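You operate a simulated robot arm through the tools that you are given. There is no shell and no other tool. Be economical: measure what you need, move in short steps, check, and stop when the job is done.

The job below is to be done with a simulated two-armed robot. You get a single attempt, and the scene is never put back.

## Task
Take the check pack marked "brass" from the top of the coil bench and put it in the grey kit tray. Fetch the green card with the grey grip labelled "1" from the top of the coil bench and set it on the top of the unit table. Put the blue test piece from the belt beyond the arch on the top of the steel bench. Open the top drawer, take the weight on the top of the coil bench and put it away in the inside of the top drawer, then shut the drawer. Put the tin for glands on the shelf of the crating table. Stack the 70 mm height stand from the top of the coil bench on top of the 250 mm height stand. Open the top chest drawer. Any order will do. Set down upright: blue test piece, weight, tin for glands.
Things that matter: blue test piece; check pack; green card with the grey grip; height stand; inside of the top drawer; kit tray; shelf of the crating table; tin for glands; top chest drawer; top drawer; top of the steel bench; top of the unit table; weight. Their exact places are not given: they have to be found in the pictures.

Only the result counts: the job must be done as asked and must still hold three seconds after the hand-in. Knocking over, shifting, dropping, spilling or breaking anything else fails it.

## Robot
Two 7-joint arms with two-finger parallel grippers on one trunk, on a base that drives. Base frame: it is fixed to the floor where the robot stands at the start and does not move with it; the origin is under the middle of the robot, x ahead of it, y to its left, z up. Readings come in m, degrees, newtons and seconds.
The left shoulder is at the start at [0.06, 0.189, 1.228], the right one opposite. With the tool pointing down near the work surface each hand reaches from about 0.1 to 0.64 m from the robot's upright axis, wherever it stands, measured 20 degrees to its own side. Places, roughly: blue test piece [3, 10.75, 1.25]; check pack [0.5, -0.25, 1]; green card with the grey grip [0.5, -0.5, 1]; height stand [0.5, 1.5, 1]; inside of the top drawer [1.9, 12.3, 0.8]; kit tray (31x25x5 cm) [0.5, 0.5, 0.9]; shelf of the crating table [0.6, 3.8, 0.3]; tin for glands [0.5, -0.5, 1]; top chest drawer [4.3, 12.5, 1.1]; top drawer [1.9, 12.3, 0.8]; top of the steel bench [4.5, 11.4, 0.9]; top of the unit table [2.5, 0.5, 0.8]; weight [0.75, 0.25, 1]. Payload 3.43 kg a hand.
Tool frame (each hand has its own): the origin (TCP) lies between the finger pads and is the grasp point; the fingertips stand 0.03 m ahead of it; z points along the fingers, y is the line along which they close. The gripper opens to 0.094 m. The fingers are 0.028 m wide and 0.01 m thick; the gripper's body (0.05 by 0.096 m) begins 0.055 m behind the TCP.
Orientation is told as [roll, pitch, yaw] about the base's x, y, z axes, in that order, counted from this pose: with the fingers straight down and closing along the base's y, the tool's x points along the base's -x, its y along +y and its z along -z.

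## Interface
- The arms move only by the tool nudge_tool. It takes "left_rows", "right_rows" or both (then of equal length, played together; a hand with none holds still); each is one flat list of numbers, 6 for each row, row after row: the shift along the base's x, y, z in units of 30 mm (1.0 is 30 mm), then the turn, a rotation vector about the base's x, y, z in units of 5 degrees (1.0 is 5 degrees). In form: [dx, dy, dz, wx, wy, wz, dx, dy, dz, wx, wy, wz, ...]. A call has 1 to 8 rows; each row shifts and turns the commanded pose from where the row before left it. "left_hand" and "right_hand" are, for a hand that has rows, the opening, from 0 (shut) to 1 (fully open), set as the call begins (left out, the last holds). A call with a number of a shift or a turn outside -1 to 1 is refused whole. A row lasts 0.2 s, in which the tool goes at most 0.05 m and 8.6 degrees; a call with a longer step from one row to the next is refused whole, and so is a gripper value outside its range. Where a pose cannot be reached the arm comes as near as it can. A force on the tool above 40 N (or 10 N above the force at the start of the call, whichever is more), or a blocked arm, ends the call early, and 0.2 s more pass. The fingers move at their own pace (about 0.153 m/s each) and stop on an object; they squeeze with about 24 N. The grip force told is the motor's: it shows also when the fingers shut on nothing. Time passes only in rows, and 0.2 s behind the last, so rows that do not move let the fingers close. The reply holds the time, the measured pose of the TCP, the force on the tool along the base axes, the opening and the grip force, in the units named above and with some noise, with the torque about the TCP (base axes, N m) and any sound that the robot's microphone picked up.
- Cameras (640 x 400 px; columns grow to the right, rows downward): "scene" is now at [0.002, -0.0077, 1.7511]; the picture's right is [-0.19, -0.98, 0.00], its down [-0.90, 0.18, -0.39] and it looks along [0.38, -0.07, -0.92] (base axes); focal length 288 px, centre (320, 200). "left" rides on the left gripper at [0.076, -0.014, -0.102] in its tool frame; the picture's right is [0.18, 0.98, 0.00], its down [-0.75, 0.14, -0.64] and it looks along [-0.63, 0.12, 0.77] (tool axes); focal length 243 px, centre (320, 200). "right" rides on the right gripper at [0.076, 0.014, -0.103] in its tool frame; the picture's right is [-0.18, 0.98, 0.00], its down [-0.75, -0.14, -0.64] and it looks along [-0.63, -0.12, 0.77] (tool axes); focal length 243 px, centre (320, 200).
- grab_frame(camera): a new picture of that camera. No time passes.
- move_column(by): slides the trunk up (or, below 0, down) by that many m; the arms and the scene camera ride with it, the base frame stays. It gives what a move gives, with no picture.
- roll_base(legs): drives the robot by 1 to 6 legs, each [ahead, left, turn to the left] in m, m and degrees, along the robot's own axes; the way and the turn of a leg run together, so that a leg with both is an arc; at most 1.5 m and 180 degrees a leg. The arms and the cameras ride along, it lands a little off, and it stops where it bumps. It gives what a move gives.
- pan_tilt(pan, tilt): turns the head with the scene camera to pan (to the left, within 86 degrees either way) and tilt (down, from -29 to 69), counted from straight ahead of the robot. It gives what a move gives.
- measure_at(camera, pixels): for up to 12 pixels [column, row] of the newest picture of that camera ("zoom" is the newest enlarged one), the place [x, y, z] in the base frame of the surface seen there, good to about 0.002 m, but the place of the scene camera against the robot may be out by one fixed shift of up to 0.012 m in any direction. No time passes.
- zoom(camera, box): a new picture of the part [left, top, right, bottom] of that camera's present view, enlarged. No time passes.
- sign_off(): hands the job in; it is judged then, once.

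Work in short steps. Measure before you move; look again where a grasp or a placing could have gone wrong, and mend it. You have 145 turns and 178 pictures in all, those below and enlarged ones among them. Open the grippers and draw the arms clear of the work before you hand the job in, unless the task says otherwise; then end with one line.

The tools are called after "Emit:" by a JSON object that holds its "method" and its "body". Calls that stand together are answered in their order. nudge_tool: Moves the arms, as the interface text tells. Its arguments: {"type":"object","properties":{"left_rows":{"type":"array","items":{"type":"number"}},"left_hand":{"type":"number"},"right_rows":{"type":"array","items":{"type":"number"}},"right_hand":{"type":"number"}},"required":[]} The other tools are called the same way: move_column (by) slides the trunk up or down; roll_base (legs) drives the base; pan_tilt (pan, tilt) turns the head that bears the scene camera; grab_frame (camera) takes a picture; measure_at (camera, pixels) gives the place of the surface under pixels of a picture; zoom (camera, box) takes an enlarged picture of a part of a camera's view; sign_off () hands the job in.

At the start:

```text
t: 0.0
left_tool_pos: [0.4105, 0.0521, 1.1441]
left_ee_rot: [0.0, 0.0, 0.1]
left_force: [0.2, 0.4, 0.6]
left_ft_torque: [0.01, 0.0, 0.02]
left_opening: 0.094
left_grasp_force: 0.2
right_tool_pos: [0.2926, -0.2918, 1.1252]
right_ee_rot: [0.1, 0.0, 0.0]
right_force: [0.0, 1.4, 0.7]
right_ft_torque: [-0.01, 0.02, 0.0]
right_opening: 0.0939
right_grasp_force: 0.0
trunk travel left (down, up): [-0.9, 0.09]
robot x, y, heading: [0.0007, -0.0003, -0.2]
head pan, tilt: [-11.1, 67.2]
```

scene: 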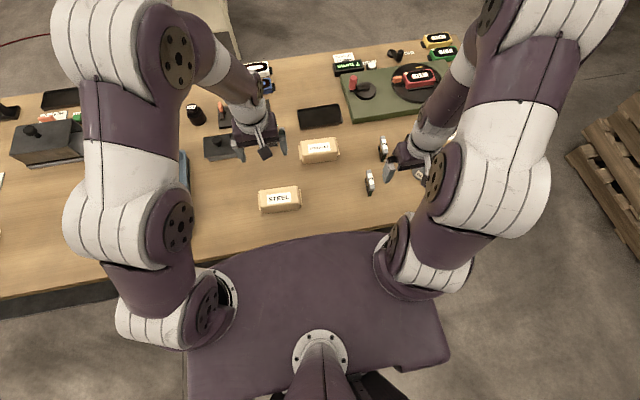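
right: 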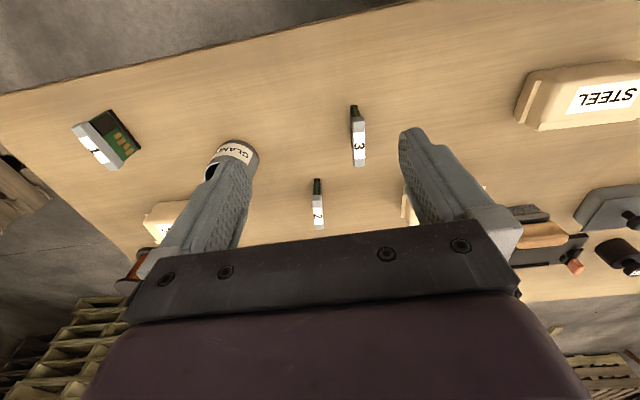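
left: 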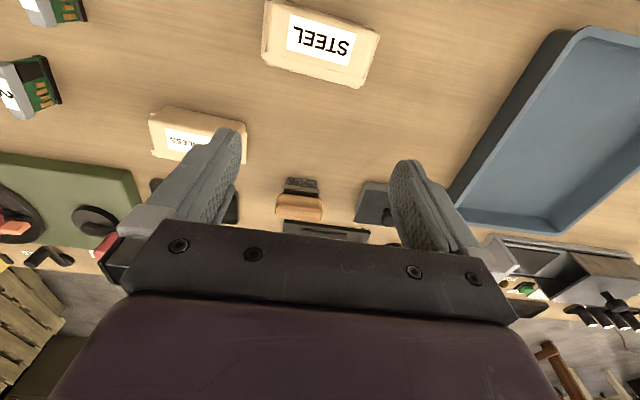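

The pictures show the coil bench with packs, cards and trays, partly hidden by the arms. I look around with the head to find things.

Emit:
{"method": "pan_tilt", "body": {"pan": -30, "tilt": 45}}

Emit:
{"method": "grab_frame", "body": {"camera": "scene"}}

Emit:
{"method": "pan_tilt", "body": {"pan": 35, "tilt": 45}}

Emit:
{"method": "grab_frame", "body": {"camera": "scene"}}

Emit:
{"method": "pan_tilt", "body": {"pan": 0, "tilt": 20}}

Emit:
{"method": "grab_frame", "body": {"camera": "scene"}}

Emit:
{"method": "pan_tilt", "body": {"pan": 75, "tilt": 20}}

Emit:
{"method": "grab_frame", "body": {"camera": "scene"}}

```text
t: 0.9
left_tool_pos: [0.4097, 0.0525, 1.1445]
left_ee_rot: [0.0, -0.1, -0.1]
left_force: [0.1, 0.5, 0.5]
left_ft_torque: [-0.03, 0.0, 0.01]
left_opening: 0.094
left_grasp_force: 0.0
right_tool_pos: [0.2912, -0.2919, 1.1258]
right_ee_rot: [0.0, 0.0, 0.0]
right_force: [-0.6, -1.1, -0.7]
right_ft_torque: [0.02, 0.04, -0.01]
right_opening: 0.0941
right_grasp_force: 0.1
trunk travel left (down, up): [-0.9, 0.09]
robot x, y, heading: [-0.0016, -0.0004, 0.2]
head pan, tilt: [-30.0, 45.0]
```

```text
174 pictures are left
```

scene: 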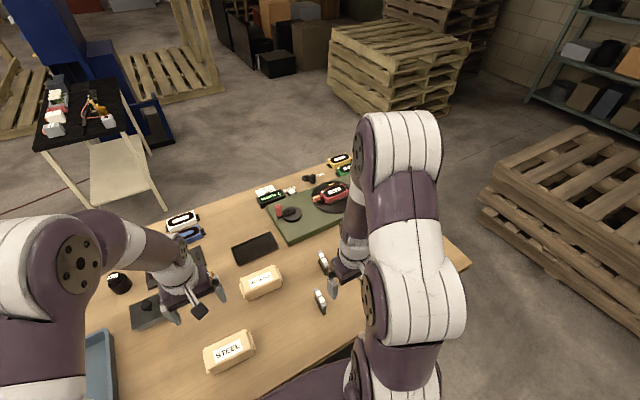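

```text
t: 2.2
left_tool_pos: [0.4105, 0.053, 1.144]
left_ee_rot: [-0.1, 0.0, 0.0]
left_force: [0.1, 0.1, -0.2]
left_ft_torque: [0.0, -0.02, 0.0]
left_opening: 0.0939
left_grasp_force: 0.0
right_tool_pos: [0.2912, -0.2914, 1.1248]
right_ee_rot: [0.0, -0.1, 0.0]
right_force: [0.0, 0.5, 0.0]
right_ft_torque: [0.01, 0.01, 0.0]
right_opening: 0.094
right_grasp_force: 0.1
trunk travel left (down, up): [-0.9, 0.09]
robot x, y, heading: [-0.0015, -0.0022, -0.2]
head pan, tilt: [35.0, 45.0]
```

```text
173 pictures are left
```

scene: 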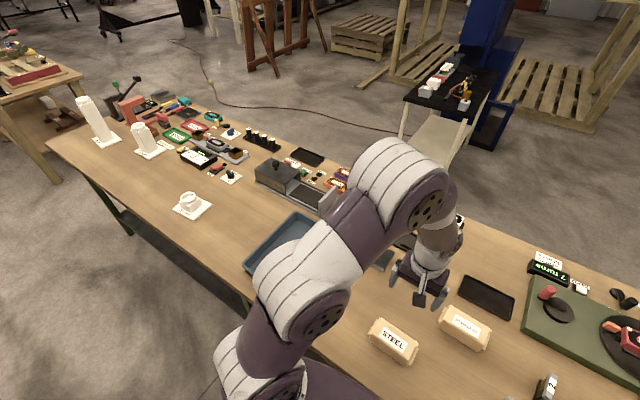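

```text
t: 3.2
left_tool_pos: [0.4093, 0.0519, 1.1457]
left_ee_rot: [0.1, 0.0, 0.0]
left_force: [0.0, -0.7, -0.7]
left_ft_torque: [0.0, 0.03, 0.02]
left_opening: 0.0941
left_grasp_force: 0.1
right_tool_pos: [0.2917, -0.2919, 1.1257]
right_ee_rot: [-0.1, 0.0, 0.0]
right_force: [-0.3, -0.7, -0.3]
right_ft_torque: [-0.02, 0.01, 0.01]
right_opening: 0.0942
right_grasp_force: 0.0
trunk travel left (down, up): [-0.9, 0.09]
robot x, y, heading: [-0.0009, 0.0006, -0.1]
head pan, tilt: [0.0, 20.0]
```

```text
172 pictures are left
```

scene: 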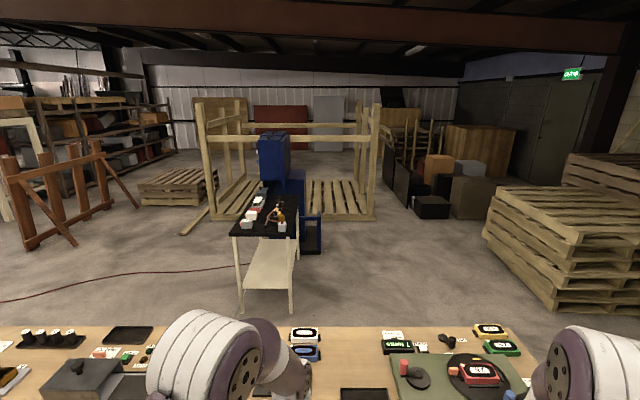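

```text
t: 4.7
left_tool_pos: [0.4094, 0.0535, 1.1449]
left_ee_rot: [0.0, 0.0, 0.0]
left_force: [-0.6, 0.0, -0.2]
left_ft_torque: [0.01, 0.0, 0.03]
left_opening: 0.0937
left_grasp_force: 0.0
right_tool_pos: [0.292, -0.2925, 1.1253]
right_ee_rot: [0.0, 0.0, 0.0]
right_force: [0.6, -0.1, 0.1]
right_ft_torque: [0.03, 0.02, -0.02]
right_opening: 0.0943
right_grasp_force: 0.0
trunk travel left (down, up): [-0.9, 0.09]
robot x, y, heading: [0.0008, 0.0011, 0.1]
head pan, tilt: [75.0, 20.0]
```

```text
171 pictures are left
```

scene: 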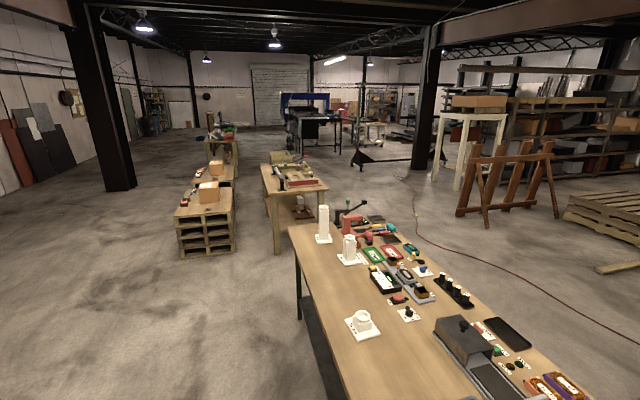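

The arms block the view of the bench; I back off 0.5 m and look at it from farther away.

Emit:
{"method": "roll_base", "body": {"legs": [[-0.5, 0, 0]]}}

Emit:
{"method": "pan_tilt", "body": {"pan": -10, "tilt": 38}}

Emit:
{"method": "grab_frame", "body": {"camera": "scene"}}

Emit:
{"method": "grab_frame", "body": {"camera": "right"}}

```text
t: 7.6
left_tool_pos: [-0.0892, 0.0531, 1.1445]
left_ee_rot: [0.0, 0.0, 0.0]
left_force: [0.6, 0.5, 0.1]
left_ft_torque: [0.03, 0.0, -0.04]
left_opening: 0.094
left_grasp_force: 0.2
right_tool_pos: [-0.2064, -0.2922, 1.123]
right_ee_rot: [0.0, 0.1, 0.1]
right_force: [0.7, -0.1, 0.0]
right_ft_torque: [0.04, 0.01, 0.01]
right_opening: 0.0942
right_grasp_force: 0.3
trunk travel left (down, up): [-0.9, 0.09]
robot x, y, heading: [-0.4966, -0.002, 0.1]
head pan, tilt: [75.0, 20.0]
```

```text
t: 9.2
left_tool_pos: [-0.0902, 0.0532, 1.1441]
left_ee_rot: [0.0, 0.0, 0.0]
left_force: [-0.1, 0.3, 0.0]
left_ft_torque: [0.0, 0.0, -0.02]
left_opening: 0.0937
left_grasp_force: 0.0
right_tool_pos: [-0.2079, -0.2918, 1.1245]
right_ee_rot: [0.0, 0.0, 0.1]
right_force: [0.2, 0.2, -0.8]
right_ft_torque: [-0.02, 0.06, 0.02]
right_opening: 0.0938
right_grasp_force: 0.0
trunk travel left (down, up): [-0.9, 0.09]
robot x, y, heading: [-0.5023, -0.0003, -0.0]
head pan, tilt: [-10.0, 38.0]
```

```text
170 pictures are left
```

scene: 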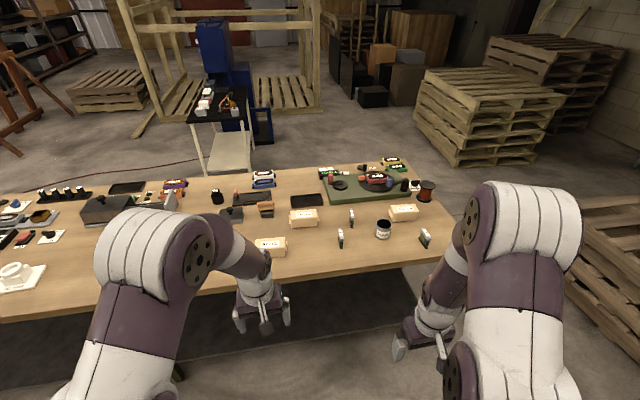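

```text
169 pictures are left
```

right: 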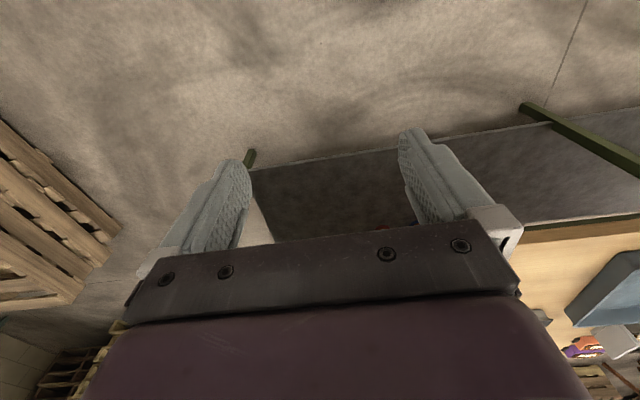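

The whole right half of the bench is visible. I zoom for labels.

Emit:
{"method": "zoom", "body": {"camera": "scene", "box": [190, 160, 450, 280]}}

Emit:
{"method": "zoom", "body": {"camera": "scene", "box": [330, 190, 450, 265]}}

Emit:
{"method": "measure_at", "body": {"camera": "scene", "pixels": [[404, 210], [384, 222], [423, 230], [426, 184], [269, 241], [303, 212], [228, 210], [267, 206], [217, 193], [17, 275]]}}

```text
2.46 times, centred on (320, 220) of scene
```

zoom: 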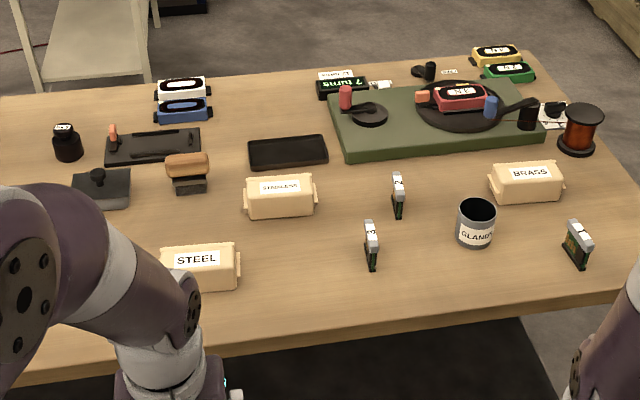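

```text
5.33 times, centred on (390, 228) of scene
```

zoom: 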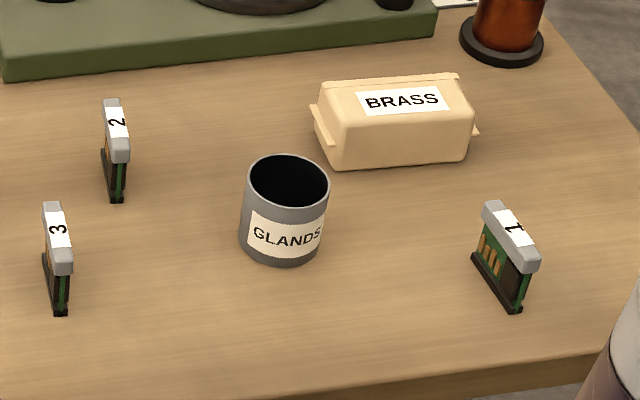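

```text
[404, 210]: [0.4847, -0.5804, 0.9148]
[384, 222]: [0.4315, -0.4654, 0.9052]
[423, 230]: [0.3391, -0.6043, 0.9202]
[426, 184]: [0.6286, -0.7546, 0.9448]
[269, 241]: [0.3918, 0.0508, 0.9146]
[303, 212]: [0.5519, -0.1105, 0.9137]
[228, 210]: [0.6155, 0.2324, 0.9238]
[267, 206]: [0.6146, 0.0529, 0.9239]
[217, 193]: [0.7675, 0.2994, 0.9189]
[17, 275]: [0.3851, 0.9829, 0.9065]
```

Brass pack, tin "GLANDS" and card "1" are at the right end. I measure their edges in the enlarged picture.

Emit:
{"method": "measure_at", "body": {"camera": "zoom", "pixels": [[322, 90], [455, 82], [466, 150], [345, 160], [315, 110], [474, 128], [330, 145], [490, 207], [530, 265], [515, 305], [250, 180], [325, 190]]}}

Emit:
{"method": "measure_at", "body": {"camera": "scene", "pixels": [[450, 250], [400, 268], [420, 245], [440, 205]]}}

Emit:
{"method": "measure_at", "body": {"camera": "zoom", "pixels": [[287, 158], [285, 208], [283, 262], [246, 240], [320, 240], [500, 200], [485, 206], [540, 262], [518, 268], [510, 235], [480, 260], [520, 310]]}}

```text
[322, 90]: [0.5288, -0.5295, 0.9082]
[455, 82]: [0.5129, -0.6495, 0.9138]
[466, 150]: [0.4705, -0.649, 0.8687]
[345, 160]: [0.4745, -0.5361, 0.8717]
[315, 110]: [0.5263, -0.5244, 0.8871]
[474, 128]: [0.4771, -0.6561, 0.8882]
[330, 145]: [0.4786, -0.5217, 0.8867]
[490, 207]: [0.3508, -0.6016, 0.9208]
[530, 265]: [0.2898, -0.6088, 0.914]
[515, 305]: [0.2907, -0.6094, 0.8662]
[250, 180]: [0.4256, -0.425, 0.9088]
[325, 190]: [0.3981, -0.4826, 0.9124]
```

```text
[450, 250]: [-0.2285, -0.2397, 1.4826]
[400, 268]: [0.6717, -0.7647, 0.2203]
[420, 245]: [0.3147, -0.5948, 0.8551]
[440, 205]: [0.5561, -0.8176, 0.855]
```

```text
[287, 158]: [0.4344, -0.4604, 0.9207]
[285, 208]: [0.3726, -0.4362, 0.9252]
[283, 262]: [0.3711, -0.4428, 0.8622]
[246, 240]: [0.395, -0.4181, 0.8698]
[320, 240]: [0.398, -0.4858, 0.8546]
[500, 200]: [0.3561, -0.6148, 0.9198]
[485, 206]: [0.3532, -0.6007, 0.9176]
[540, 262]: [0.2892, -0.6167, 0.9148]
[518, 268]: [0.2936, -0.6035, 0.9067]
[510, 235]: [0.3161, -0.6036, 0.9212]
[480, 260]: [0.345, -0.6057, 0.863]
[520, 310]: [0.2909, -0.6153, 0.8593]
```

The table top is at z≈0.855; brass pack near (0.50,-0.585), tin near (0.40,-0.452), card near (0.32,-0.608). I drive in front of them and look with the right wrist camera.

Emit:
{"method": "roll_base", "body": {"legs": [[0, -0.42, 0], [0.5, 0, 0]]}}

Emit:
{"method": "grab_frame", "body": {"camera": "right"}}

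Emit:
{"method": "grab_frame", "body": {"camera": "left"}}

```text
t: 14.4
left_tool_pos: [0.4133, -0.3751, 1.1454]
left_ee_rot: [0.1, 0.0, 0.0]
left_force: [0.0, 0.1, 0.1]
left_ft_torque: [-0.01, 0.04, -0.01]
left_opening: 0.094
left_grasp_force: 0.1
right_tool_pos: [0.2945, -0.7198, 1.1249]
right_ee_rot: [0.0, 0.0, -0.1]
right_force: [-0.7, -0.3, 0.1]
right_ft_torque: [0.0, -0.02, -0.01]
right_opening: 0.0938
right_grasp_force: 0.1
trunk travel left (down, up): [-0.9, 0.09]
robot x, y, heading: [0.0045, -0.4311, -0.0]
head pan, tilt: [-10.0, 38.0]
```

```text
166 pictures are left
```

right: 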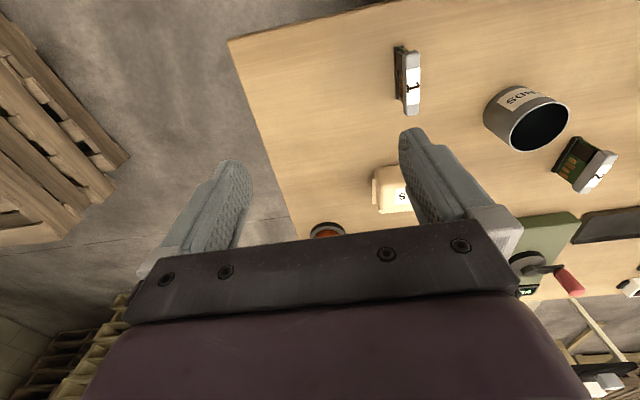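

```text
165 pictures are left
```

left: 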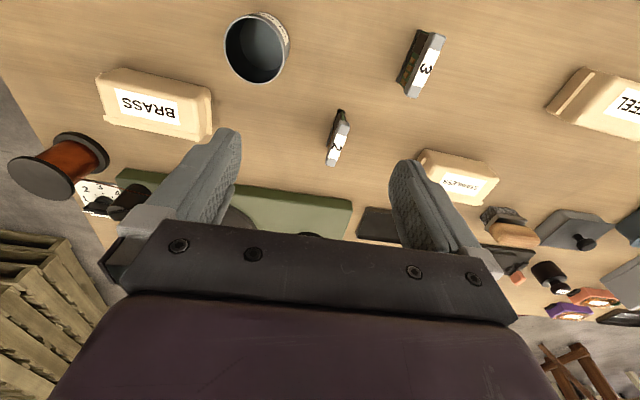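

The left camera shows the whole brass pack at (155,105), the right one the card at (408,80) and tin (525,115). I measure them with the wrist cameras.

Emit:
{"method": "measure_at", "body": {"camera": "left", "pixels": [[110, 85], [203, 100], [205, 135], [107, 118], [97, 85], [211, 95], [230, 40], [280, 45], [253, 78], [262, 30], [165, 105]]}}

Emit:
{"method": "measure_at", "body": {"camera": "right", "pixels": [[408, 55], [408, 85], [412, 110], [403, 70], [418, 70], [490, 110], [563, 115], [527, 148], [530, 88], [398, 85], [525, 120]]}}

```text
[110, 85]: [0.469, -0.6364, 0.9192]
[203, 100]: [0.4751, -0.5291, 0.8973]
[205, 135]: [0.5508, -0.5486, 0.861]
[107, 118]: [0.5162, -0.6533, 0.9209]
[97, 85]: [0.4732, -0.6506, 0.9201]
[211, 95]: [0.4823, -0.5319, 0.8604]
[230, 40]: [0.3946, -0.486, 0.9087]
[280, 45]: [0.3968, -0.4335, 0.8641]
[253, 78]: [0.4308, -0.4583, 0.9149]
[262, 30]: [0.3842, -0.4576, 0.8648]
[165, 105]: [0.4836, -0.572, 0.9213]
```

```text
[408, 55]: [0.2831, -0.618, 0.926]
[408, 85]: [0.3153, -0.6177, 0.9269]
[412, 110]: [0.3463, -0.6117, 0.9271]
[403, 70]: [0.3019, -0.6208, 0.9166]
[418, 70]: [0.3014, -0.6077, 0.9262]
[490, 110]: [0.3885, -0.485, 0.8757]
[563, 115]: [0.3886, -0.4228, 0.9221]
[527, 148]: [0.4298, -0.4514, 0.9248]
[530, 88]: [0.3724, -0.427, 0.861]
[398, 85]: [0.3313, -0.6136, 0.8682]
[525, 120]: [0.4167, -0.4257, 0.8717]
```

I bring the right hand over the pack while turning it toward yaw +86°, then look.

Emit:
{"method": "nudge_tool", "body": {"right_rows": [0.8, 0.5, 0, 0, 0, 1, 0.8, 0.5, 0, 0, 0, 1, 0.8, 0.5, 0, 0, 0, 1, 0.8, 0.5, 0, 0, 0, 1, 0.8, 0.5, 0, 0, 0, 1, 0.8, 0.5, 0, 0, 0, 1, 0.8, 0.5, 0, 0, 0, 1, 0.8, 0.5, 0, 0, 0, 1], "right_hand": 1}}

Emit:
{"method": "nudge_tool", "body": {"right_rows": [0.1, 0.1, 0, 0, 0, 1, 0.1, 0.1, 0, 0, 0, 1, 0.1, 0.1, 0, 0, 0, 1, 0.1, 0.1, 0, 0, 0, 1, 0.1, 0, 0, 0, 0, 1, 0.05, 0, 0, 0, 0, 1, 0, 0, 0, 0, 0, 1, 0, 0, 0, 0, 0, 1]}}

Emit:
{"method": "grab_frame", "body": {"camera": "right"}}

```text
t: 16.2
left_tool_pos: [0.4154, -0.3744, 1.1443]
left_ee_rot: [0.0, -0.1, -0.1]
left_force: [0.8, 0.4, -0.4]
left_ft_torque: [0.03, 0.0, 0.02]
left_opening: 0.094
left_grasp_force: 0.1
right_tool_pos: [0.4899, -0.5988, 1.1248]
right_ee_rot: [0.0, 0.1, 40.0]
right_force: [0.7, 0.4, -0.3]
right_ft_torque: [-0.02, -0.03, -0.02]
right_opening: 0.0939
right_grasp_force: 0.1
trunk travel left (down, up): [-0.9, 0.09]
robot x, y, heading: [0.0058, -0.4253, -0.2]
head pan, tilt: [-10.0, 38.0]
```

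```text
t: 18.0
left_tool_pos: [0.4147, -0.3747, 1.1446]
left_ee_rot: [-0.1, 0.0, -0.2]
left_force: [0.5, 0.2, -0.5]
left_ft_torque: [0.04, 0.0, 0.0]
left_opening: 0.094
left_grasp_force: 0.1
right_tool_pos: [0.5053, -0.5875, 1.1241]
right_ee_rot: [0.0, 0.0, 80.0]
right_force: [-0.6, 0.3, 0.6]
right_ft_torque: [0.02, -0.01, -0.01]
right_opening: 0.0939
right_grasp_force: 0.0
trunk travel left (down, up): [-0.9, 0.09]
robot x, y, heading: [0.0033, -0.426, 0.2]
head pan, tilt: [-10.0, 38.0]
```

```text
164 pictures are left
```

right: 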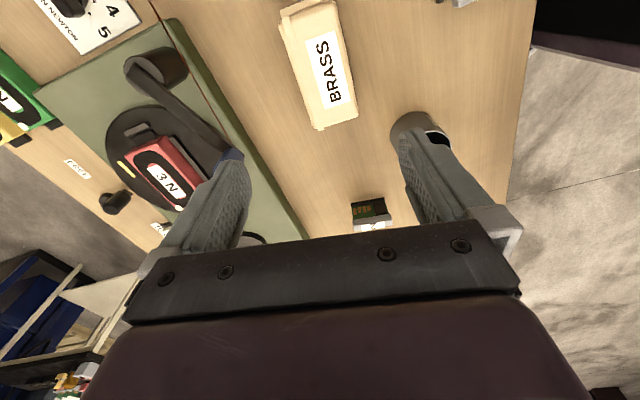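

The pack is at (325,65) in the picture. I measure its edges.

Emit:
{"method": "measure_at", "body": {"camera": "right", "pixels": [[292, 20], [338, 10], [355, 112], [318, 125], [300, 60], [345, 55], [285, 15], [325, 65]]}}

```text
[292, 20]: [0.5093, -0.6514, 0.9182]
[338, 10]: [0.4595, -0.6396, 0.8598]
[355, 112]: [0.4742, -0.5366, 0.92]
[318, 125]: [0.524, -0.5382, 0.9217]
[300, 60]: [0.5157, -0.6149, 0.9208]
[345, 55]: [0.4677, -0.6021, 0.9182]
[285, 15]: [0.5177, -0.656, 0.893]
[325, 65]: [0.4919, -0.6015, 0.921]
```

The pack's centre is (0.492,-0.594), yaw ≈82.5°. I go down to z≈0.90 in one call, open.

Emit:
{"method": "nudge_tool", "body": {"right_rows": [-0.43, -0.2, -0.9, 0, 0, 0.5, 0, 0, -1, 0, 0, 0, 0, 0, -1, 0, 0, 0, 0, 0, -1, 0, 0, 0, 0, 0, -1, 0, 0, 0, 0, 0, -1, 0, 0, 0, 0, 0, -1, 0, 0, 0, 0, 0, -0.55, 0, 0, 0]}}

Emit:
{"method": "nudge_tool", "body": {"right_rows": [0, 0, 0, 0, 0, 0, 0, 0, 0, 0, 0, 0, 0, 0, 0, 0, 0, 0], "right_hand": 0}}

Emit:
{"method": "grab_frame", "body": {"camera": "right"}}

```text
t: 19.8
left_tool_pos: [0.4144, -0.3749, 1.1452]
left_ee_rot: [0.0, 0.1, -0.1]
left_force: [0.5, 0.1, 0.2]
left_ft_torque: [0.0, -0.01, 0.01]
left_opening: 0.0943
left_grasp_force: 0.0
right_tool_pos: [0.4919, -0.5942, 0.9005]
right_ee_rot: [0.0, -0.1, 82.3]
right_force: [0.5, -0.8, -0.8]
right_ft_torque: [0.01, -0.01, 0.0]
right_opening: 0.0938
right_grasp_force: 0.0
trunk travel left (down, up): [-0.9, 0.09]
robot x, y, heading: [0.0042, -0.4263, -0.1]
head pan, tilt: [-10.0, 38.0]
```

```text
t: 20.6
left_tool_pos: [0.4143, -0.3748, 1.145]
left_ee_rot: [0.0, -0.1, -0.1]
left_force: [-0.3, 1.2, -0.5]
left_ft_torque: [-0.03, -0.01, 0.04]
left_opening: 0.0939
left_grasp_force: 0.1
right_tool_pos: [0.4915, -0.5935, 0.9015]
right_ee_rot: [-0.1, -0.1, 82.4]
right_force: [2.0, 0.6, -0.3]
right_ft_torque: [-0.07, -0.19, 0.08]
right_opening: 0.0712
right_grasp_force: 23.5
trunk travel left (down, up): [-0.9, 0.09]
robot x, y, heading: [0.0034, -0.4276, -0.1]
head pan, tilt: [-10.0, 38.0]
```

```text
163 pictures are left
```

right: 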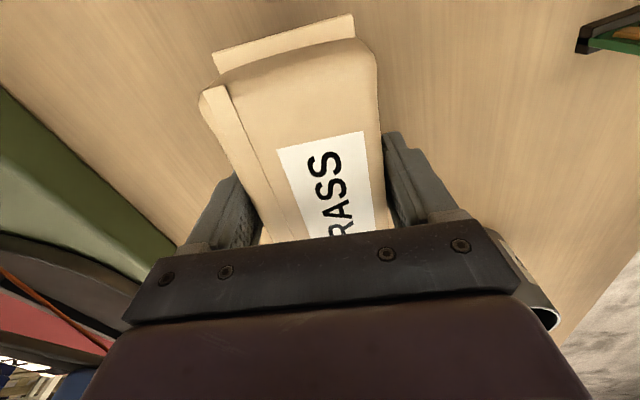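

Grip holds at 0.071 m. I lift and drive left along the bench toward the tray, then look down.

Emit:
{"method": "nudge_tool", "body": {"right_rows": [0, 0, 1, 0, 0, 0, 0, 0, 1, 0, 0, 0, 0, 0, 1, 0, 0, 0, 0, 0, 1, 0, 0, 0, 0, 0, 1, 0, 0, 0, 0, 0, 1, 0, 0, 0, 0, 0, 1, 0, 0, 0]}}

Emit:
{"method": "roll_base", "body": {"legs": [[0, 1.05, 0]]}}

Emit:
{"method": "pan_tilt", "body": {"pan": 0, "tilt": 55}}

Emit:
{"method": "grab_frame", "body": {"camera": "scene"}}

Emit:
{"method": "grab_frame", "body": {"camera": "right"}}

Emit:
{"method": "grab_frame", "body": {"camera": "left"}}

```text
t: 22.2
left_tool_pos: [0.4142, -0.3754, 1.145]
left_ee_rot: [0.0, -0.1, 0.0]
left_force: [0.2, 0.3, 0.5]
left_ft_torque: [0.0, -0.01, -0.01]
left_opening: 0.0938
left_grasp_force: 0.1
right_tool_pos: [0.4925, -0.594, 1.1131]
right_ee_rot: [0.0, 0.1, 82.4]
right_force: [-1.2, -0.3, -3.2]
right_ft_torque: [-0.03, -0.04, -0.01]
right_opening: 0.071
right_grasp_force: 24.2
trunk travel left (down, up): [-0.9, 0.09]
robot x, y, heading: [0.0011, -0.4274, 0.0]
head pan, tilt: [-10.0, 38.0]
```

```text
t: 27.5
left_tool_pos: [0.4051, 0.6511, 1.1444]
left_ee_rot: [-0.1, 0.0, 1.2]
left_force: [-0.6, 0.8, -0.4]
left_ft_torque: [0.07, 0.01, 0.0]
left_opening: 0.094
left_grasp_force: 0.0
right_tool_pos: [0.4881, 0.4319, 1.1115]
right_ee_rot: [0.0, 0.0, 83.6]
right_force: [0.2, -0.1, -4.4]
right_ft_torque: [-0.04, 0.0, 0.0]
right_opening: 0.0706
right_grasp_force: 24.2
trunk travel left (down, up): [-0.9, 0.09]
robot x, y, heading: [-0.0028, 0.5859, 1.2]
head pan, tilt: [-10.0, 38.0]
```

```text
t: 28.3
left_tool_pos: [0.4043, 0.652, 1.1444]
left_ee_rot: [0.0, -0.1, 1.1]
left_force: [0.2, 0.6, -0.1]
left_ft_torque: [0.01, 0.0, 0.01]
left_opening: 0.0942
left_grasp_force: 0.0
right_tool_pos: [0.4863, 0.4337, 1.1121]
right_ee_rot: [0.1, -0.1, 83.5]
right_force: [-1.0, 0.1, -3.1]
right_ft_torque: [-0.02, 0.01, -0.03]
right_opening: 0.0708
right_grasp_force: 23.7
trunk travel left (down, up): [-0.9, 0.09]
robot x, y, heading: [-0.005, 0.5883, 1.1]
head pan, tilt: [0.0, 55.0]
```

```text
162 pictures are left
```

scene: 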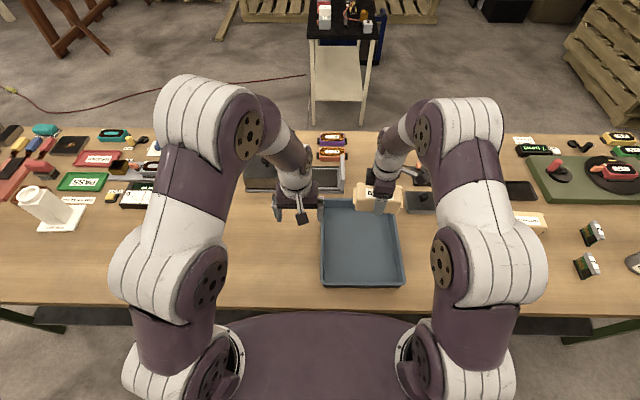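

```text
161 pictures are left
```

right: 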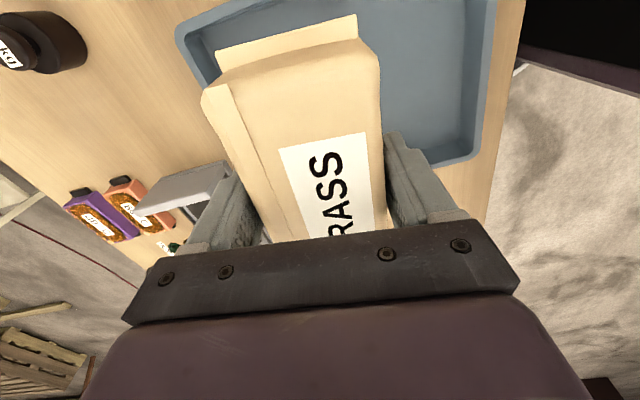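

```text
160 pictures are left
```

left: 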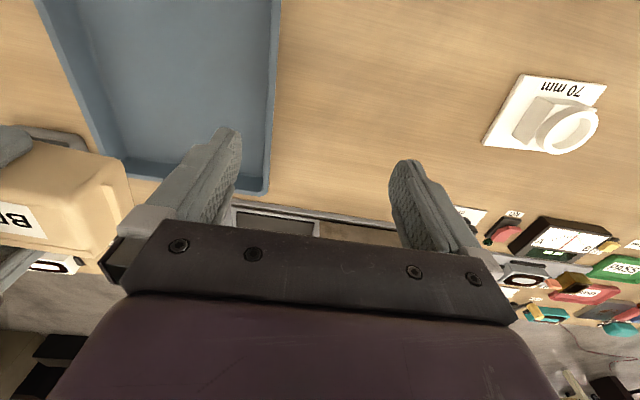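

The tray spans columns 321–403, rows 200–290 in the scene picture. I measure its corners.

Emit:
{"method": "measure_at", "body": {"camera": "scene", "pixels": [[321, 202], [403, 285], [322, 285], [360, 250], [345, 225], [390, 270], [395, 220]]}}

Emit:
{"method": "measure_at", "body": {"camera": "left", "pixels": [[250, 30], [265, 188], [272, 80], [130, 168], [60, 60], [170, 60], [540, 110], [525, 85], [570, 130], [605, 90], [490, 140], [565, 105]]}}

```text
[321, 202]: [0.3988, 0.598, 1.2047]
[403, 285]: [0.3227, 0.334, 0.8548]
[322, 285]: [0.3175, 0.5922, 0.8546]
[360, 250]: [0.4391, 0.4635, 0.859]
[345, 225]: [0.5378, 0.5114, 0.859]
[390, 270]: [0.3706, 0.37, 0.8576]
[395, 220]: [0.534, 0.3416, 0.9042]
```

```text
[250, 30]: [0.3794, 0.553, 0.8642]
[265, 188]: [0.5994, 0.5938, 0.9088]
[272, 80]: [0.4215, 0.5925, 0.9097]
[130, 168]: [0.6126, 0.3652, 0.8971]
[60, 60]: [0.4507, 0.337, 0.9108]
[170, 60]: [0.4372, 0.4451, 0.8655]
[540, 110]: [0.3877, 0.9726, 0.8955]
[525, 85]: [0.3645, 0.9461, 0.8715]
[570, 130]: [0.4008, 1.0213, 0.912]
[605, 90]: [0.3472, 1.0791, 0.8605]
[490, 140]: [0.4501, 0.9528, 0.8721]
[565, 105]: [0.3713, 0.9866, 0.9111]
```

The tray's inside is x 0.32–0.60, y 0.34–0.59, floor 0.865. I lower the pack to its middle, release and lift.

Emit:
{"method": "nudge_tool", "body": {"right_rows": [-0.9, 0, -0.5, 0, 0, 0, 0, 1, -0.5, 0, 0, 0, 0, 0, -1, 0, 0, 0, 0, 0, -1, 0, 0, 0, 0, 0, -1, 0, 0, 0, 0, 0, -1, 0, 0, 0, 0, 0, -1, 0, 0, 0, 0, 0, -0.75, 0, 0, 0]}}

Emit:
{"method": "nudge_tool", "body": {"right_rows": [0, 0, 0, 0, 0, 0, 0, 0, 0, 0, 0, 0, 0, 0, 1, 0, 0, 0, 0, 0, 1, 0, 0, 0, 0, 0, 1, 0, 0, 0, 0, 0, 1, 0, 0, 0, 0, 0, 1, 0, 0, 0, 0, 0, 1, 0, 0, 0], "right_hand": 1}}

Emit:
{"method": "grab_frame", "body": {"camera": "right"}}

```text
t: 30.1
left_tool_pos: [0.4052, 0.6515, 1.1446]
left_ee_rot: [-0.1, 0.0, 1.1]
left_force: [-0.2, 0.8, -0.4]
left_ft_torque: [0.02, -0.03, -0.05]
left_opening: 0.0939
left_grasp_force: 0.0
right_tool_pos: [0.4608, 0.4632, 0.9089]
right_ee_rot: [0.0, 0.0, 83.6]
right_force: [-0.6, 1.1, -3.8]
right_ft_torque: [0.01, -0.01, 0.01]
right_opening: 0.0707
right_grasp_force: 23.5
trunk travel left (down, up): [-0.9, 0.09]
robot x, y, heading: [-0.0046, 0.5904, 1.1]
head pan, tilt: [0.0, 55.0]
```

```text
t: 31.9
left_tool_pos: [0.4035, 0.6504, 1.1447]
left_ee_rot: [0.0, 0.0, 1.1]
left_force: [0.4, 0.0, -1.3]
left_ft_torque: [0.0, -0.04, 0.0]
left_opening: 0.0941
left_grasp_force: 0.1
right_tool_pos: [0.4611, 0.4625, 1.0891]
right_ee_rot: [0.1, 0.0, 83.6]
right_force: [0.4, -0.7, 0.4]
right_ft_torque: [0.03, 0.01, 0.03]
right_opening: 0.0941
right_grasp_force: 0.1
trunk travel left (down, up): [-0.9, 0.09]
robot x, y, heading: [-0.0048, 0.5907, 1.2]
head pan, tilt: [0.0, 55.0]
```

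```text
159 pictures are left
```

right: 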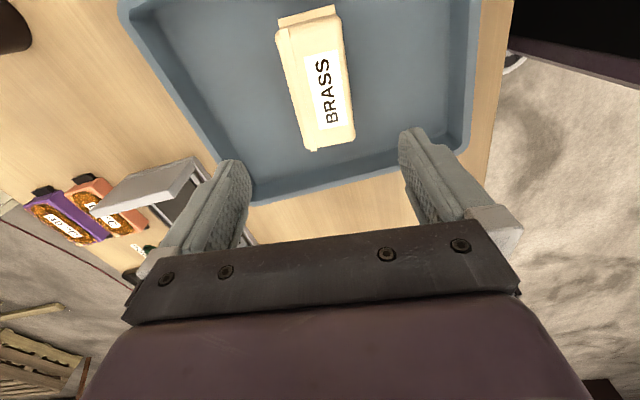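

The brass pack lies in the tray. Next the stands: I look left with the head and zoom to read labels.

Emit:
{"method": "pan_tilt", "body": {"pan": 50, "tilt": 40}}

Emit:
{"method": "grab_frame", "body": {"camera": "scene"}}

Emit:
{"method": "zoom", "body": {"camera": "scene", "box": [100, 100, 340, 250]}}

```text
t: 33.0
left_tool_pos: [0.4042, 0.6508, 1.1443]
left_ee_rot: [0.0, 0.0, 1.1]
left_force: [-0.9, 0.8, 0.2]
left_ft_torque: [0.0, -0.01, 0.03]
left_opening: 0.0941
left_grasp_force: 0.0
right_tool_pos: [0.4609, 0.464, 1.0894]
right_ee_rot: [0.0, 0.0, 83.6]
right_force: [-0.4, 0.2, -0.1]
right_ft_torque: [0.04, 0.02, -0.03]
right_opening: 0.094
right_grasp_force: 0.1
trunk travel left (down, up): [-0.9, 0.09]
robot x, y, heading: [-0.0025, 0.5879, 0.9]
head pan, tilt: [50.0, 40.0]
```

```text
158 pictures are left
```

scene: 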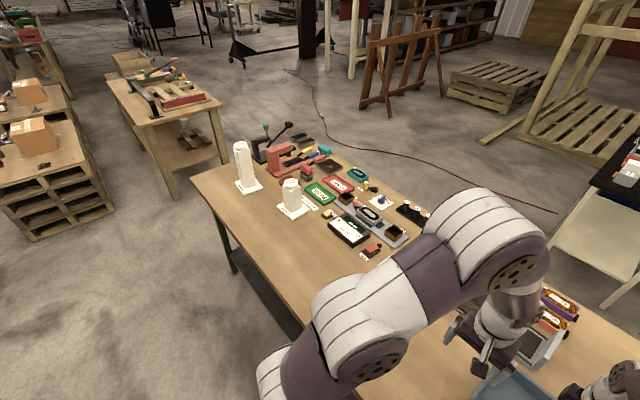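

```text
2.67 times, centred on (220, 175) of scene
```

zoom: 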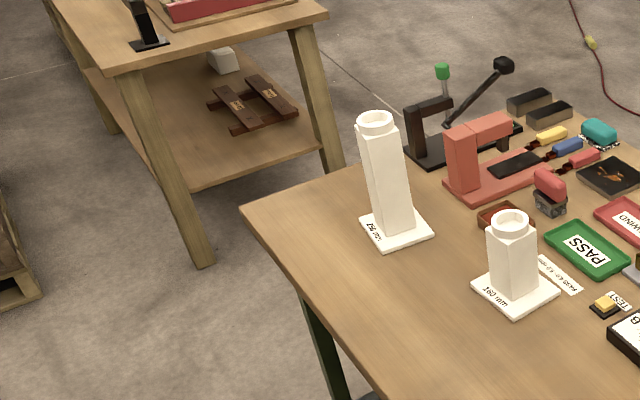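

The tall one reads "250 mm", the mid one "150 mm". I measure both and the base edges.

Emit:
{"method": "measure_at", "body": {"camera": "zoom", "pixels": [[376, 118], [362, 122], [392, 122], [378, 130], [363, 213], [387, 250], [432, 237], [505, 222], [475, 290], [558, 292], [515, 316]]}}

Emit:
{"method": "zoom", "body": {"camera": "scene", "box": [215, 130, 275, 200]}}

```text
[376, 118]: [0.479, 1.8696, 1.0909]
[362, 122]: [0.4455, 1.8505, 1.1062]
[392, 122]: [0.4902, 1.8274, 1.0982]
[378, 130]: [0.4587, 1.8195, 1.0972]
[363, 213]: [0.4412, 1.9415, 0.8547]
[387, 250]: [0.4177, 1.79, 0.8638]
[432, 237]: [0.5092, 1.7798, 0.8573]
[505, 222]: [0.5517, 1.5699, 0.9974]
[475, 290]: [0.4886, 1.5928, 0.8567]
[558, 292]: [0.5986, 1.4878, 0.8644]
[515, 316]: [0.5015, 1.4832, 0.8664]
```

```text
5.71 times, centred on (245, 165) of scene
```

zoom: 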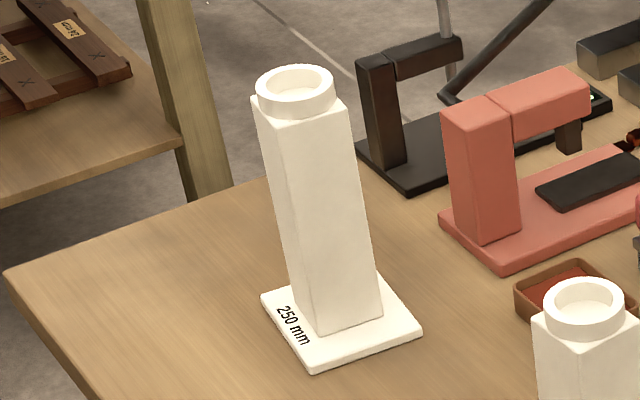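

The 250 mm stand's ring is near (0.47,1.84), top z≈1.11; the 70 mm one is near (0.40,1.01). I drive left so the left hand is near the small one.

Emit:
{"method": "roll_base", "body": {"legs": [[0, 0.3, -1]]}}

Emit:
{"method": "grab_frame", "body": {"camera": "left"}}

```text
t: 35.1
left_tool_pos: [0.4007, 0.9418, 1.1438]
left_ee_rot: [0.1, 0.1, 0.2]
left_force: [0.9, 0.8, 0.2]
left_ft_torque: [0.04, 0.01, -0.02]
left_opening: 0.0941
left_grasp_force: 0.0
right_tool_pos: [0.456, 0.7534, 1.0882]
right_ee_rot: [0.0, -0.1, 82.7]
right_force: [0.6, 1.1, 0.1]
right_ft_torque: [-0.02, -0.02, 0.02]
right_opening: 0.0939
right_grasp_force: 0.0
trunk travel left (down, up): [-0.9, 0.09]
robot x, y, heading: [-0.0103, 0.8914, 0.2]
head pan, tilt: [50.0, 40.0]
```

```text
155 pictures are left
```

left: 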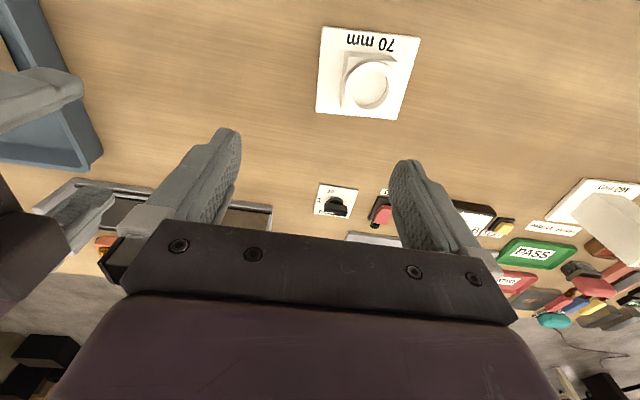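

Emit:
{"method": "zoom", "body": {"camera": "left", "box": [300, 15, 430, 125]}}

Emit:
{"method": "measure_at", "body": {"camera": "left", "pixels": [[324, 30], [417, 41], [397, 117], [319, 110], [368, 63], [345, 85], [370, 104], [388, 85], [370, 84]]}}

```text
3.64 times, centred on (365, 70) of left
```

zoom: 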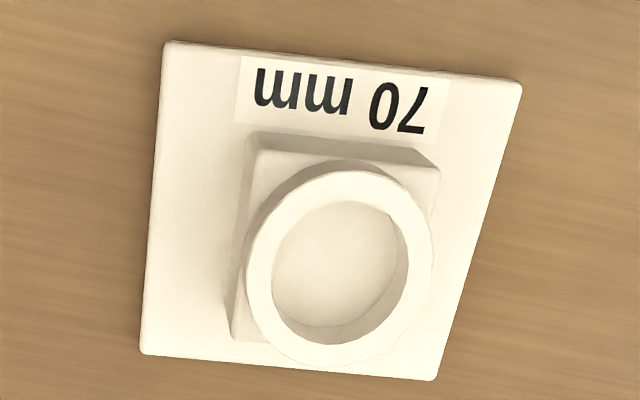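

```text
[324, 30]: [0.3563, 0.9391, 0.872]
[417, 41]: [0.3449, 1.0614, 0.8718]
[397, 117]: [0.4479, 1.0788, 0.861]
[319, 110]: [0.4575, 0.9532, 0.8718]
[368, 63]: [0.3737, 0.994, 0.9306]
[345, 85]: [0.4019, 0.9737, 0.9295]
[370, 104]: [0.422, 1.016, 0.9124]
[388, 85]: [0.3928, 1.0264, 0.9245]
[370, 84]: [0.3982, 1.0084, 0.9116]
```

The small stand: column centre (0.400,1.006), turned about 6.5°, plate top 0.872, ring top 0.930. I go down on it with the left hand.

Emit:
{"method": "nudge_tool", "body": {"left_rows": [0, 1, 0, 0, 0, 0.63, 0, 1, -0.9, 0, 0, 0.63, 0, 0.13, -1, 0, 0, 0, 0, 0, -1, 0, 0, 0, 0, 0, -1, 0, 0, 0, 0, 0, -1, 0, 0, 0, 0, 0, -1, 0, 0, 0, 0, 0, -1, 0, 0, 0], "left_hand": 1}}

Emit:
{"method": "grab_frame", "body": {"camera": "left"}}

```text
t: 36.9
left_tool_pos: [0.403, 1.01, 0.9372]
left_ee_rot: [-0.1, 0.0, 6.5]
left_force: [0.2, 0.2, -0.8]
left_ft_torque: [0.03, -0.03, -0.02]
left_opening: 0.094
left_grasp_force: 0.1
right_tool_pos: [0.4565, 0.7546, 1.0879]
right_ee_rot: [0.0, 0.0, 82.8]
right_force: [-0.4, -0.6, 0.0]
right_ft_torque: [-0.01, 0.0, -0.01]
right_opening: 0.0941
right_grasp_force: 0.1
trunk travel left (down, up): [-0.9, 0.09]
robot x, y, heading: [-0.0081, 0.8888, 0.2]
head pan, tilt: [50.0, 40.0]
```

```text
153 pictures are left
```

left: 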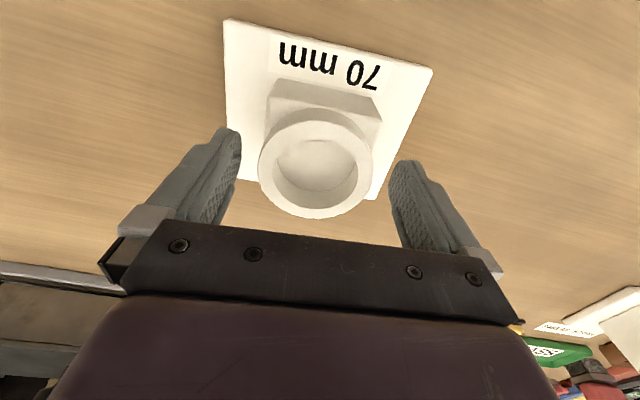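

Well centred between the fingers. I go down 29 mm more and close, then lift.

Emit:
{"method": "nudge_tool", "body": {"left_rows": [0, -0.1, -0.95, 0, 0, 0]}}

Emit:
{"method": "nudge_tool", "body": {"left_rows": [0, 0, 0, 0, 0, 0, 0, 0, 0, 0, 0, 0, 0, 0, 0, 0, 0, 0], "left_hand": 0}}

Emit:
{"method": "nudge_tool", "body": {"left_rows": [0, 0, 1, 0, 0, 0, 0, 0, 1, 0, 0, 0, 0, 0, 1, 0, 0, 0, 0, 0, 1, 0, 0, 0, 0, 0, 1, 0, 0, 0, 0, 0, 1, 0, 0, 0, 0, 0, 1, 0, 0, 0, 0, 0, 1, 0, 0, 0]}}

Emit:
{"method": "nudge_tool", "body": {"left_rows": [0, 0, 1, 0, 0, 0, 0, 0, 1, 0, 0, 0, 0, 0, 1, 0, 0, 0]}}

Emit:
{"method": "grab_frame", "body": {"camera": "left"}}

```text
t: 37.3
left_tool_pos: [0.4031, 1.0048, 0.9101]
left_ee_rot: [0.0, 0.0, 6.6]
left_force: [-0.3, -0.6, -0.1]
left_ft_torque: [-0.02, 0.02, 0.01]
left_opening: 0.0937
left_grasp_force: 0.0
right_tool_pos: [0.4568, 0.7539, 1.0874]
right_ee_rot: [0.0, -0.1, 82.8]
right_force: [0.1, -0.7, 0.1]
right_ft_torque: [-0.01, 0.03, 0.01]
right_opening: 0.0941
right_grasp_force: 0.0
trunk travel left (down, up): [-0.9, 0.09]
robot x, y, heading: [-0.0089, 0.8925, 0.3]
head pan, tilt: [50.0, 40.0]
```

```text
t: 38.1
left_tool_pos: [0.4017, 1.0051, 0.9114]
left_ee_rot: [0.0, -0.1, 6.6]
left_force: [-0.6, -0.5, -1.1]
left_ft_torque: [0.01, -0.01, -0.02]
left_opening: 0.0683
left_grasp_force: 23.6
right_tool_pos: [0.4552, 0.7534, 1.0875]
right_ee_rot: [0.1, 0.1, 82.8]
right_force: [0.0, -0.1, 0.4]
right_ft_torque: [-0.02, 0.02, -0.02]
right_opening: 0.094
right_grasp_force: 0.1
trunk travel left (down, up): [-0.9, 0.09]
robot x, y, heading: [-0.0049, 0.8875, 0.4]
head pan, tilt: [50.0, 40.0]
```

```text
t: 39.9
left_tool_pos: [0.4005, 1.0071, 1.1503]
left_ee_rot: [-0.1, 0.0, 6.5]
left_force: [-0.1, -0.4, -2.8]
left_ft_torque: [-0.01, 0.02, -0.03]
left_opening: 0.0684
left_grasp_force: 23.8
right_tool_pos: [0.4556, 0.755, 1.0889]
right_ee_rot: [0.0, 0.0, 82.7]
right_force: [-1.2, 0.4, -0.2]
right_ft_torque: [0.0, 0.01, 0.0]
right_opening: 0.0942
right_grasp_force: 0.1
trunk travel left (down, up): [-0.9, 0.09]
robot x, y, heading: [-0.0087, 0.8896, 0.2]
head pan, tilt: [50.0, 40.0]
```

```text
t: 40.7
left_tool_pos: [0.4019, 1.0084, 1.2403]
left_ee_rot: [0.0, 0.0, 6.5]
left_force: [-0.8, 0.5, -2.4]
left_ft_torque: [-0.02, 0.02, -0.01]
left_opening: 0.0683
left_grasp_force: 24.0
right_tool_pos: [0.4572, 0.7545, 1.089]
right_ee_rot: [0.0, -0.1, 82.7]
right_force: [-0.5, -1.0, 0.2]
right_ft_torque: [-0.01, -0.03, -0.02]
right_opening: 0.0938
right_grasp_force: 0.0
trunk travel left (down, up): [-0.9, 0.09]
robot x, y, heading: [-0.0054, 0.8882, 0.5]
head pan, tilt: [50.0, 40.0]
```

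```text
152 pictures are left
```

left: 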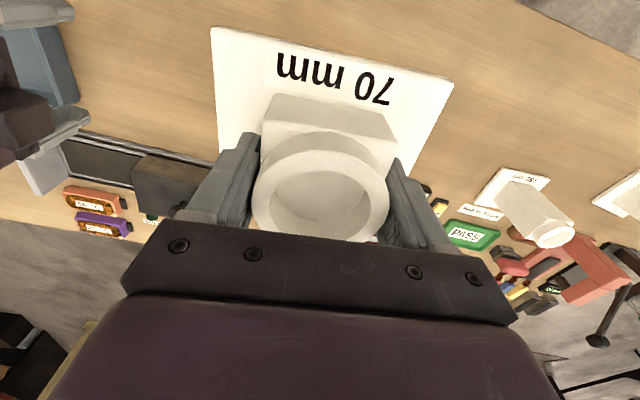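

Held well (opening 0.068). I drive left 0.62 m so the left camera can see the tall stand next to the hand.

Emit:
{"method": "roll_base", "body": {"legs": [[0, 0.64, 0]]}}

Emit:
{"method": "grab_frame", "body": {"camera": "left"}}

Emit:
{"method": "pan_tilt", "body": {"pan": 20, "tilt": 50}}

Emit:
{"method": "grab_frame", "body": {"camera": "scene"}}

```text
t: 44.2
left_tool_pos: [0.3964, 1.6446, 1.2388]
left_ee_rot: [0.0, 0.0, 6.8]
left_force: [0.1, 0.3, -2.3]
left_ft_torque: [-0.02, 0.03, -0.02]
left_opening: 0.0683
left_grasp_force: 23.7
right_tool_pos: [0.4512, 1.3918, 1.088]
right_ee_rot: [0.0, 0.0, 83.2]
right_force: [0.7, 0.4, 0.5]
right_ft_torque: [0.03, 0.02, -0.01]
right_opening: 0.094
right_grasp_force: 0.1
trunk travel left (down, up): [-0.9, 0.09]
robot x, y, heading: [-0.0097, 1.5234, 0.5]
head pan, tilt: [50.0, 40.0]
```

```text
151 pictures are left
```

left: 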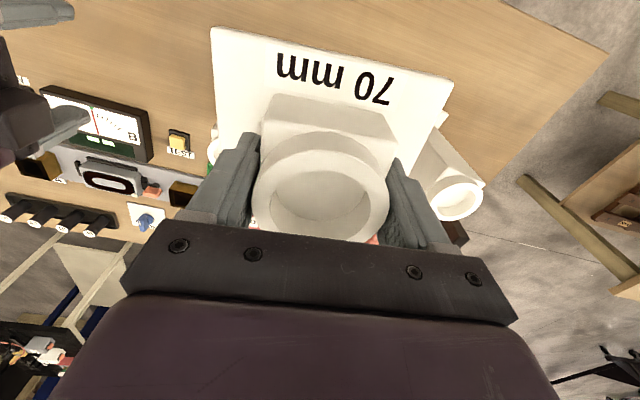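

```text
t: 45.2
left_tool_pos: [0.3965, 1.6462, 1.2406]
left_ee_rot: [0.0, 0.0, 6.8]
left_force: [-0.6, -0.6, -1.9]
left_ft_torque: [-0.03, -0.02, 0.01]
left_opening: 0.0684
left_grasp_force: 24.3
right_tool_pos: [0.4512, 1.3932, 1.0877]
right_ee_rot: [0.1, 0.0, 83.0]
right_force: [-0.3, -0.4, 0.6]
right_ft_torque: [-0.01, 0.0, -0.01]
right_opening: 0.0942
right_grasp_force: 0.0
trunk travel left (down, up): [-0.9, 0.09]
robot x, y, heading: [-0.013, 1.5214, 0.7]
head pan, tilt: [20.0, 50.0]
```

```text
150 pictures are left
```

scene: 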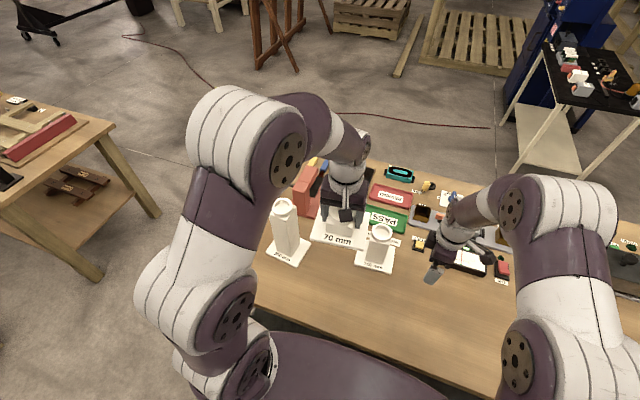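

The tall stand's ring is at (455,198) in the left picture; I zoom and measure its rim.

Emit:
{"method": "zoom", "body": {"camera": "left", "box": [400, 100, 500, 240]}}

Emit:
{"method": "measure_at", "body": {"camera": "left", "pixels": [[432, 202], [456, 181], [480, 192], [458, 215], [456, 198], [440, 187], [475, 210], [425, 205], [484, 184]]}}

Emit:
{"method": "measure_at", "body": {"camera": "scene", "pixels": [[283, 200], [272, 210], [294, 210], [284, 216], [272, 260], [306, 245]]}}

```text
2.86 times, centred on (450, 170) of left
```

zoom: 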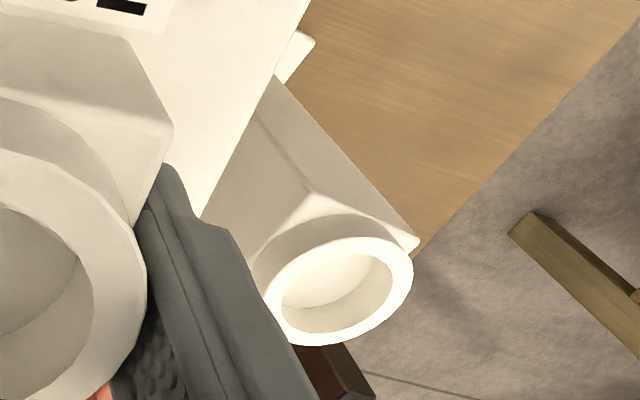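

```text
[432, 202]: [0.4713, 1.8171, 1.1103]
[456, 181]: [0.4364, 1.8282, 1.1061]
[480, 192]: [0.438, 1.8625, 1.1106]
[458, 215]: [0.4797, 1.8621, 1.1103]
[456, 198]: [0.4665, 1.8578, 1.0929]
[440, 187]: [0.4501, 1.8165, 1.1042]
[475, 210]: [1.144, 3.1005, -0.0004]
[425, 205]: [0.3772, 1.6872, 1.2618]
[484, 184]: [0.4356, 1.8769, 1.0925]
```

```text
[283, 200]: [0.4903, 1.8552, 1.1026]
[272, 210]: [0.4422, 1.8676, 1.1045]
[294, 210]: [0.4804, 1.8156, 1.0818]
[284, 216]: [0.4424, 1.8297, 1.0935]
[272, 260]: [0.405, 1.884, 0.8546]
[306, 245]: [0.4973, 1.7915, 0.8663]
```

I measure rim points precisely in the enlarged picture.

Emit:
{"method": "measure_at", "body": {"camera": "zoom", "pixels": [[274, 290], [402, 265], [345, 246], [310, 338], [375, 325], [300, 265], [270, 285], [407, 262], [385, 245], [290, 325]]}}

```text
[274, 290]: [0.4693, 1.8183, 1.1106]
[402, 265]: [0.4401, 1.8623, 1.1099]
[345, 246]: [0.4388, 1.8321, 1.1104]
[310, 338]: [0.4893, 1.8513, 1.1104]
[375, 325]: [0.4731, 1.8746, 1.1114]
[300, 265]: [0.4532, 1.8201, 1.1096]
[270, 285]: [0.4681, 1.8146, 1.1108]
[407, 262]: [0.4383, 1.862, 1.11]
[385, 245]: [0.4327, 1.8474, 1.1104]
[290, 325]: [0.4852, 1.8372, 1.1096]
```

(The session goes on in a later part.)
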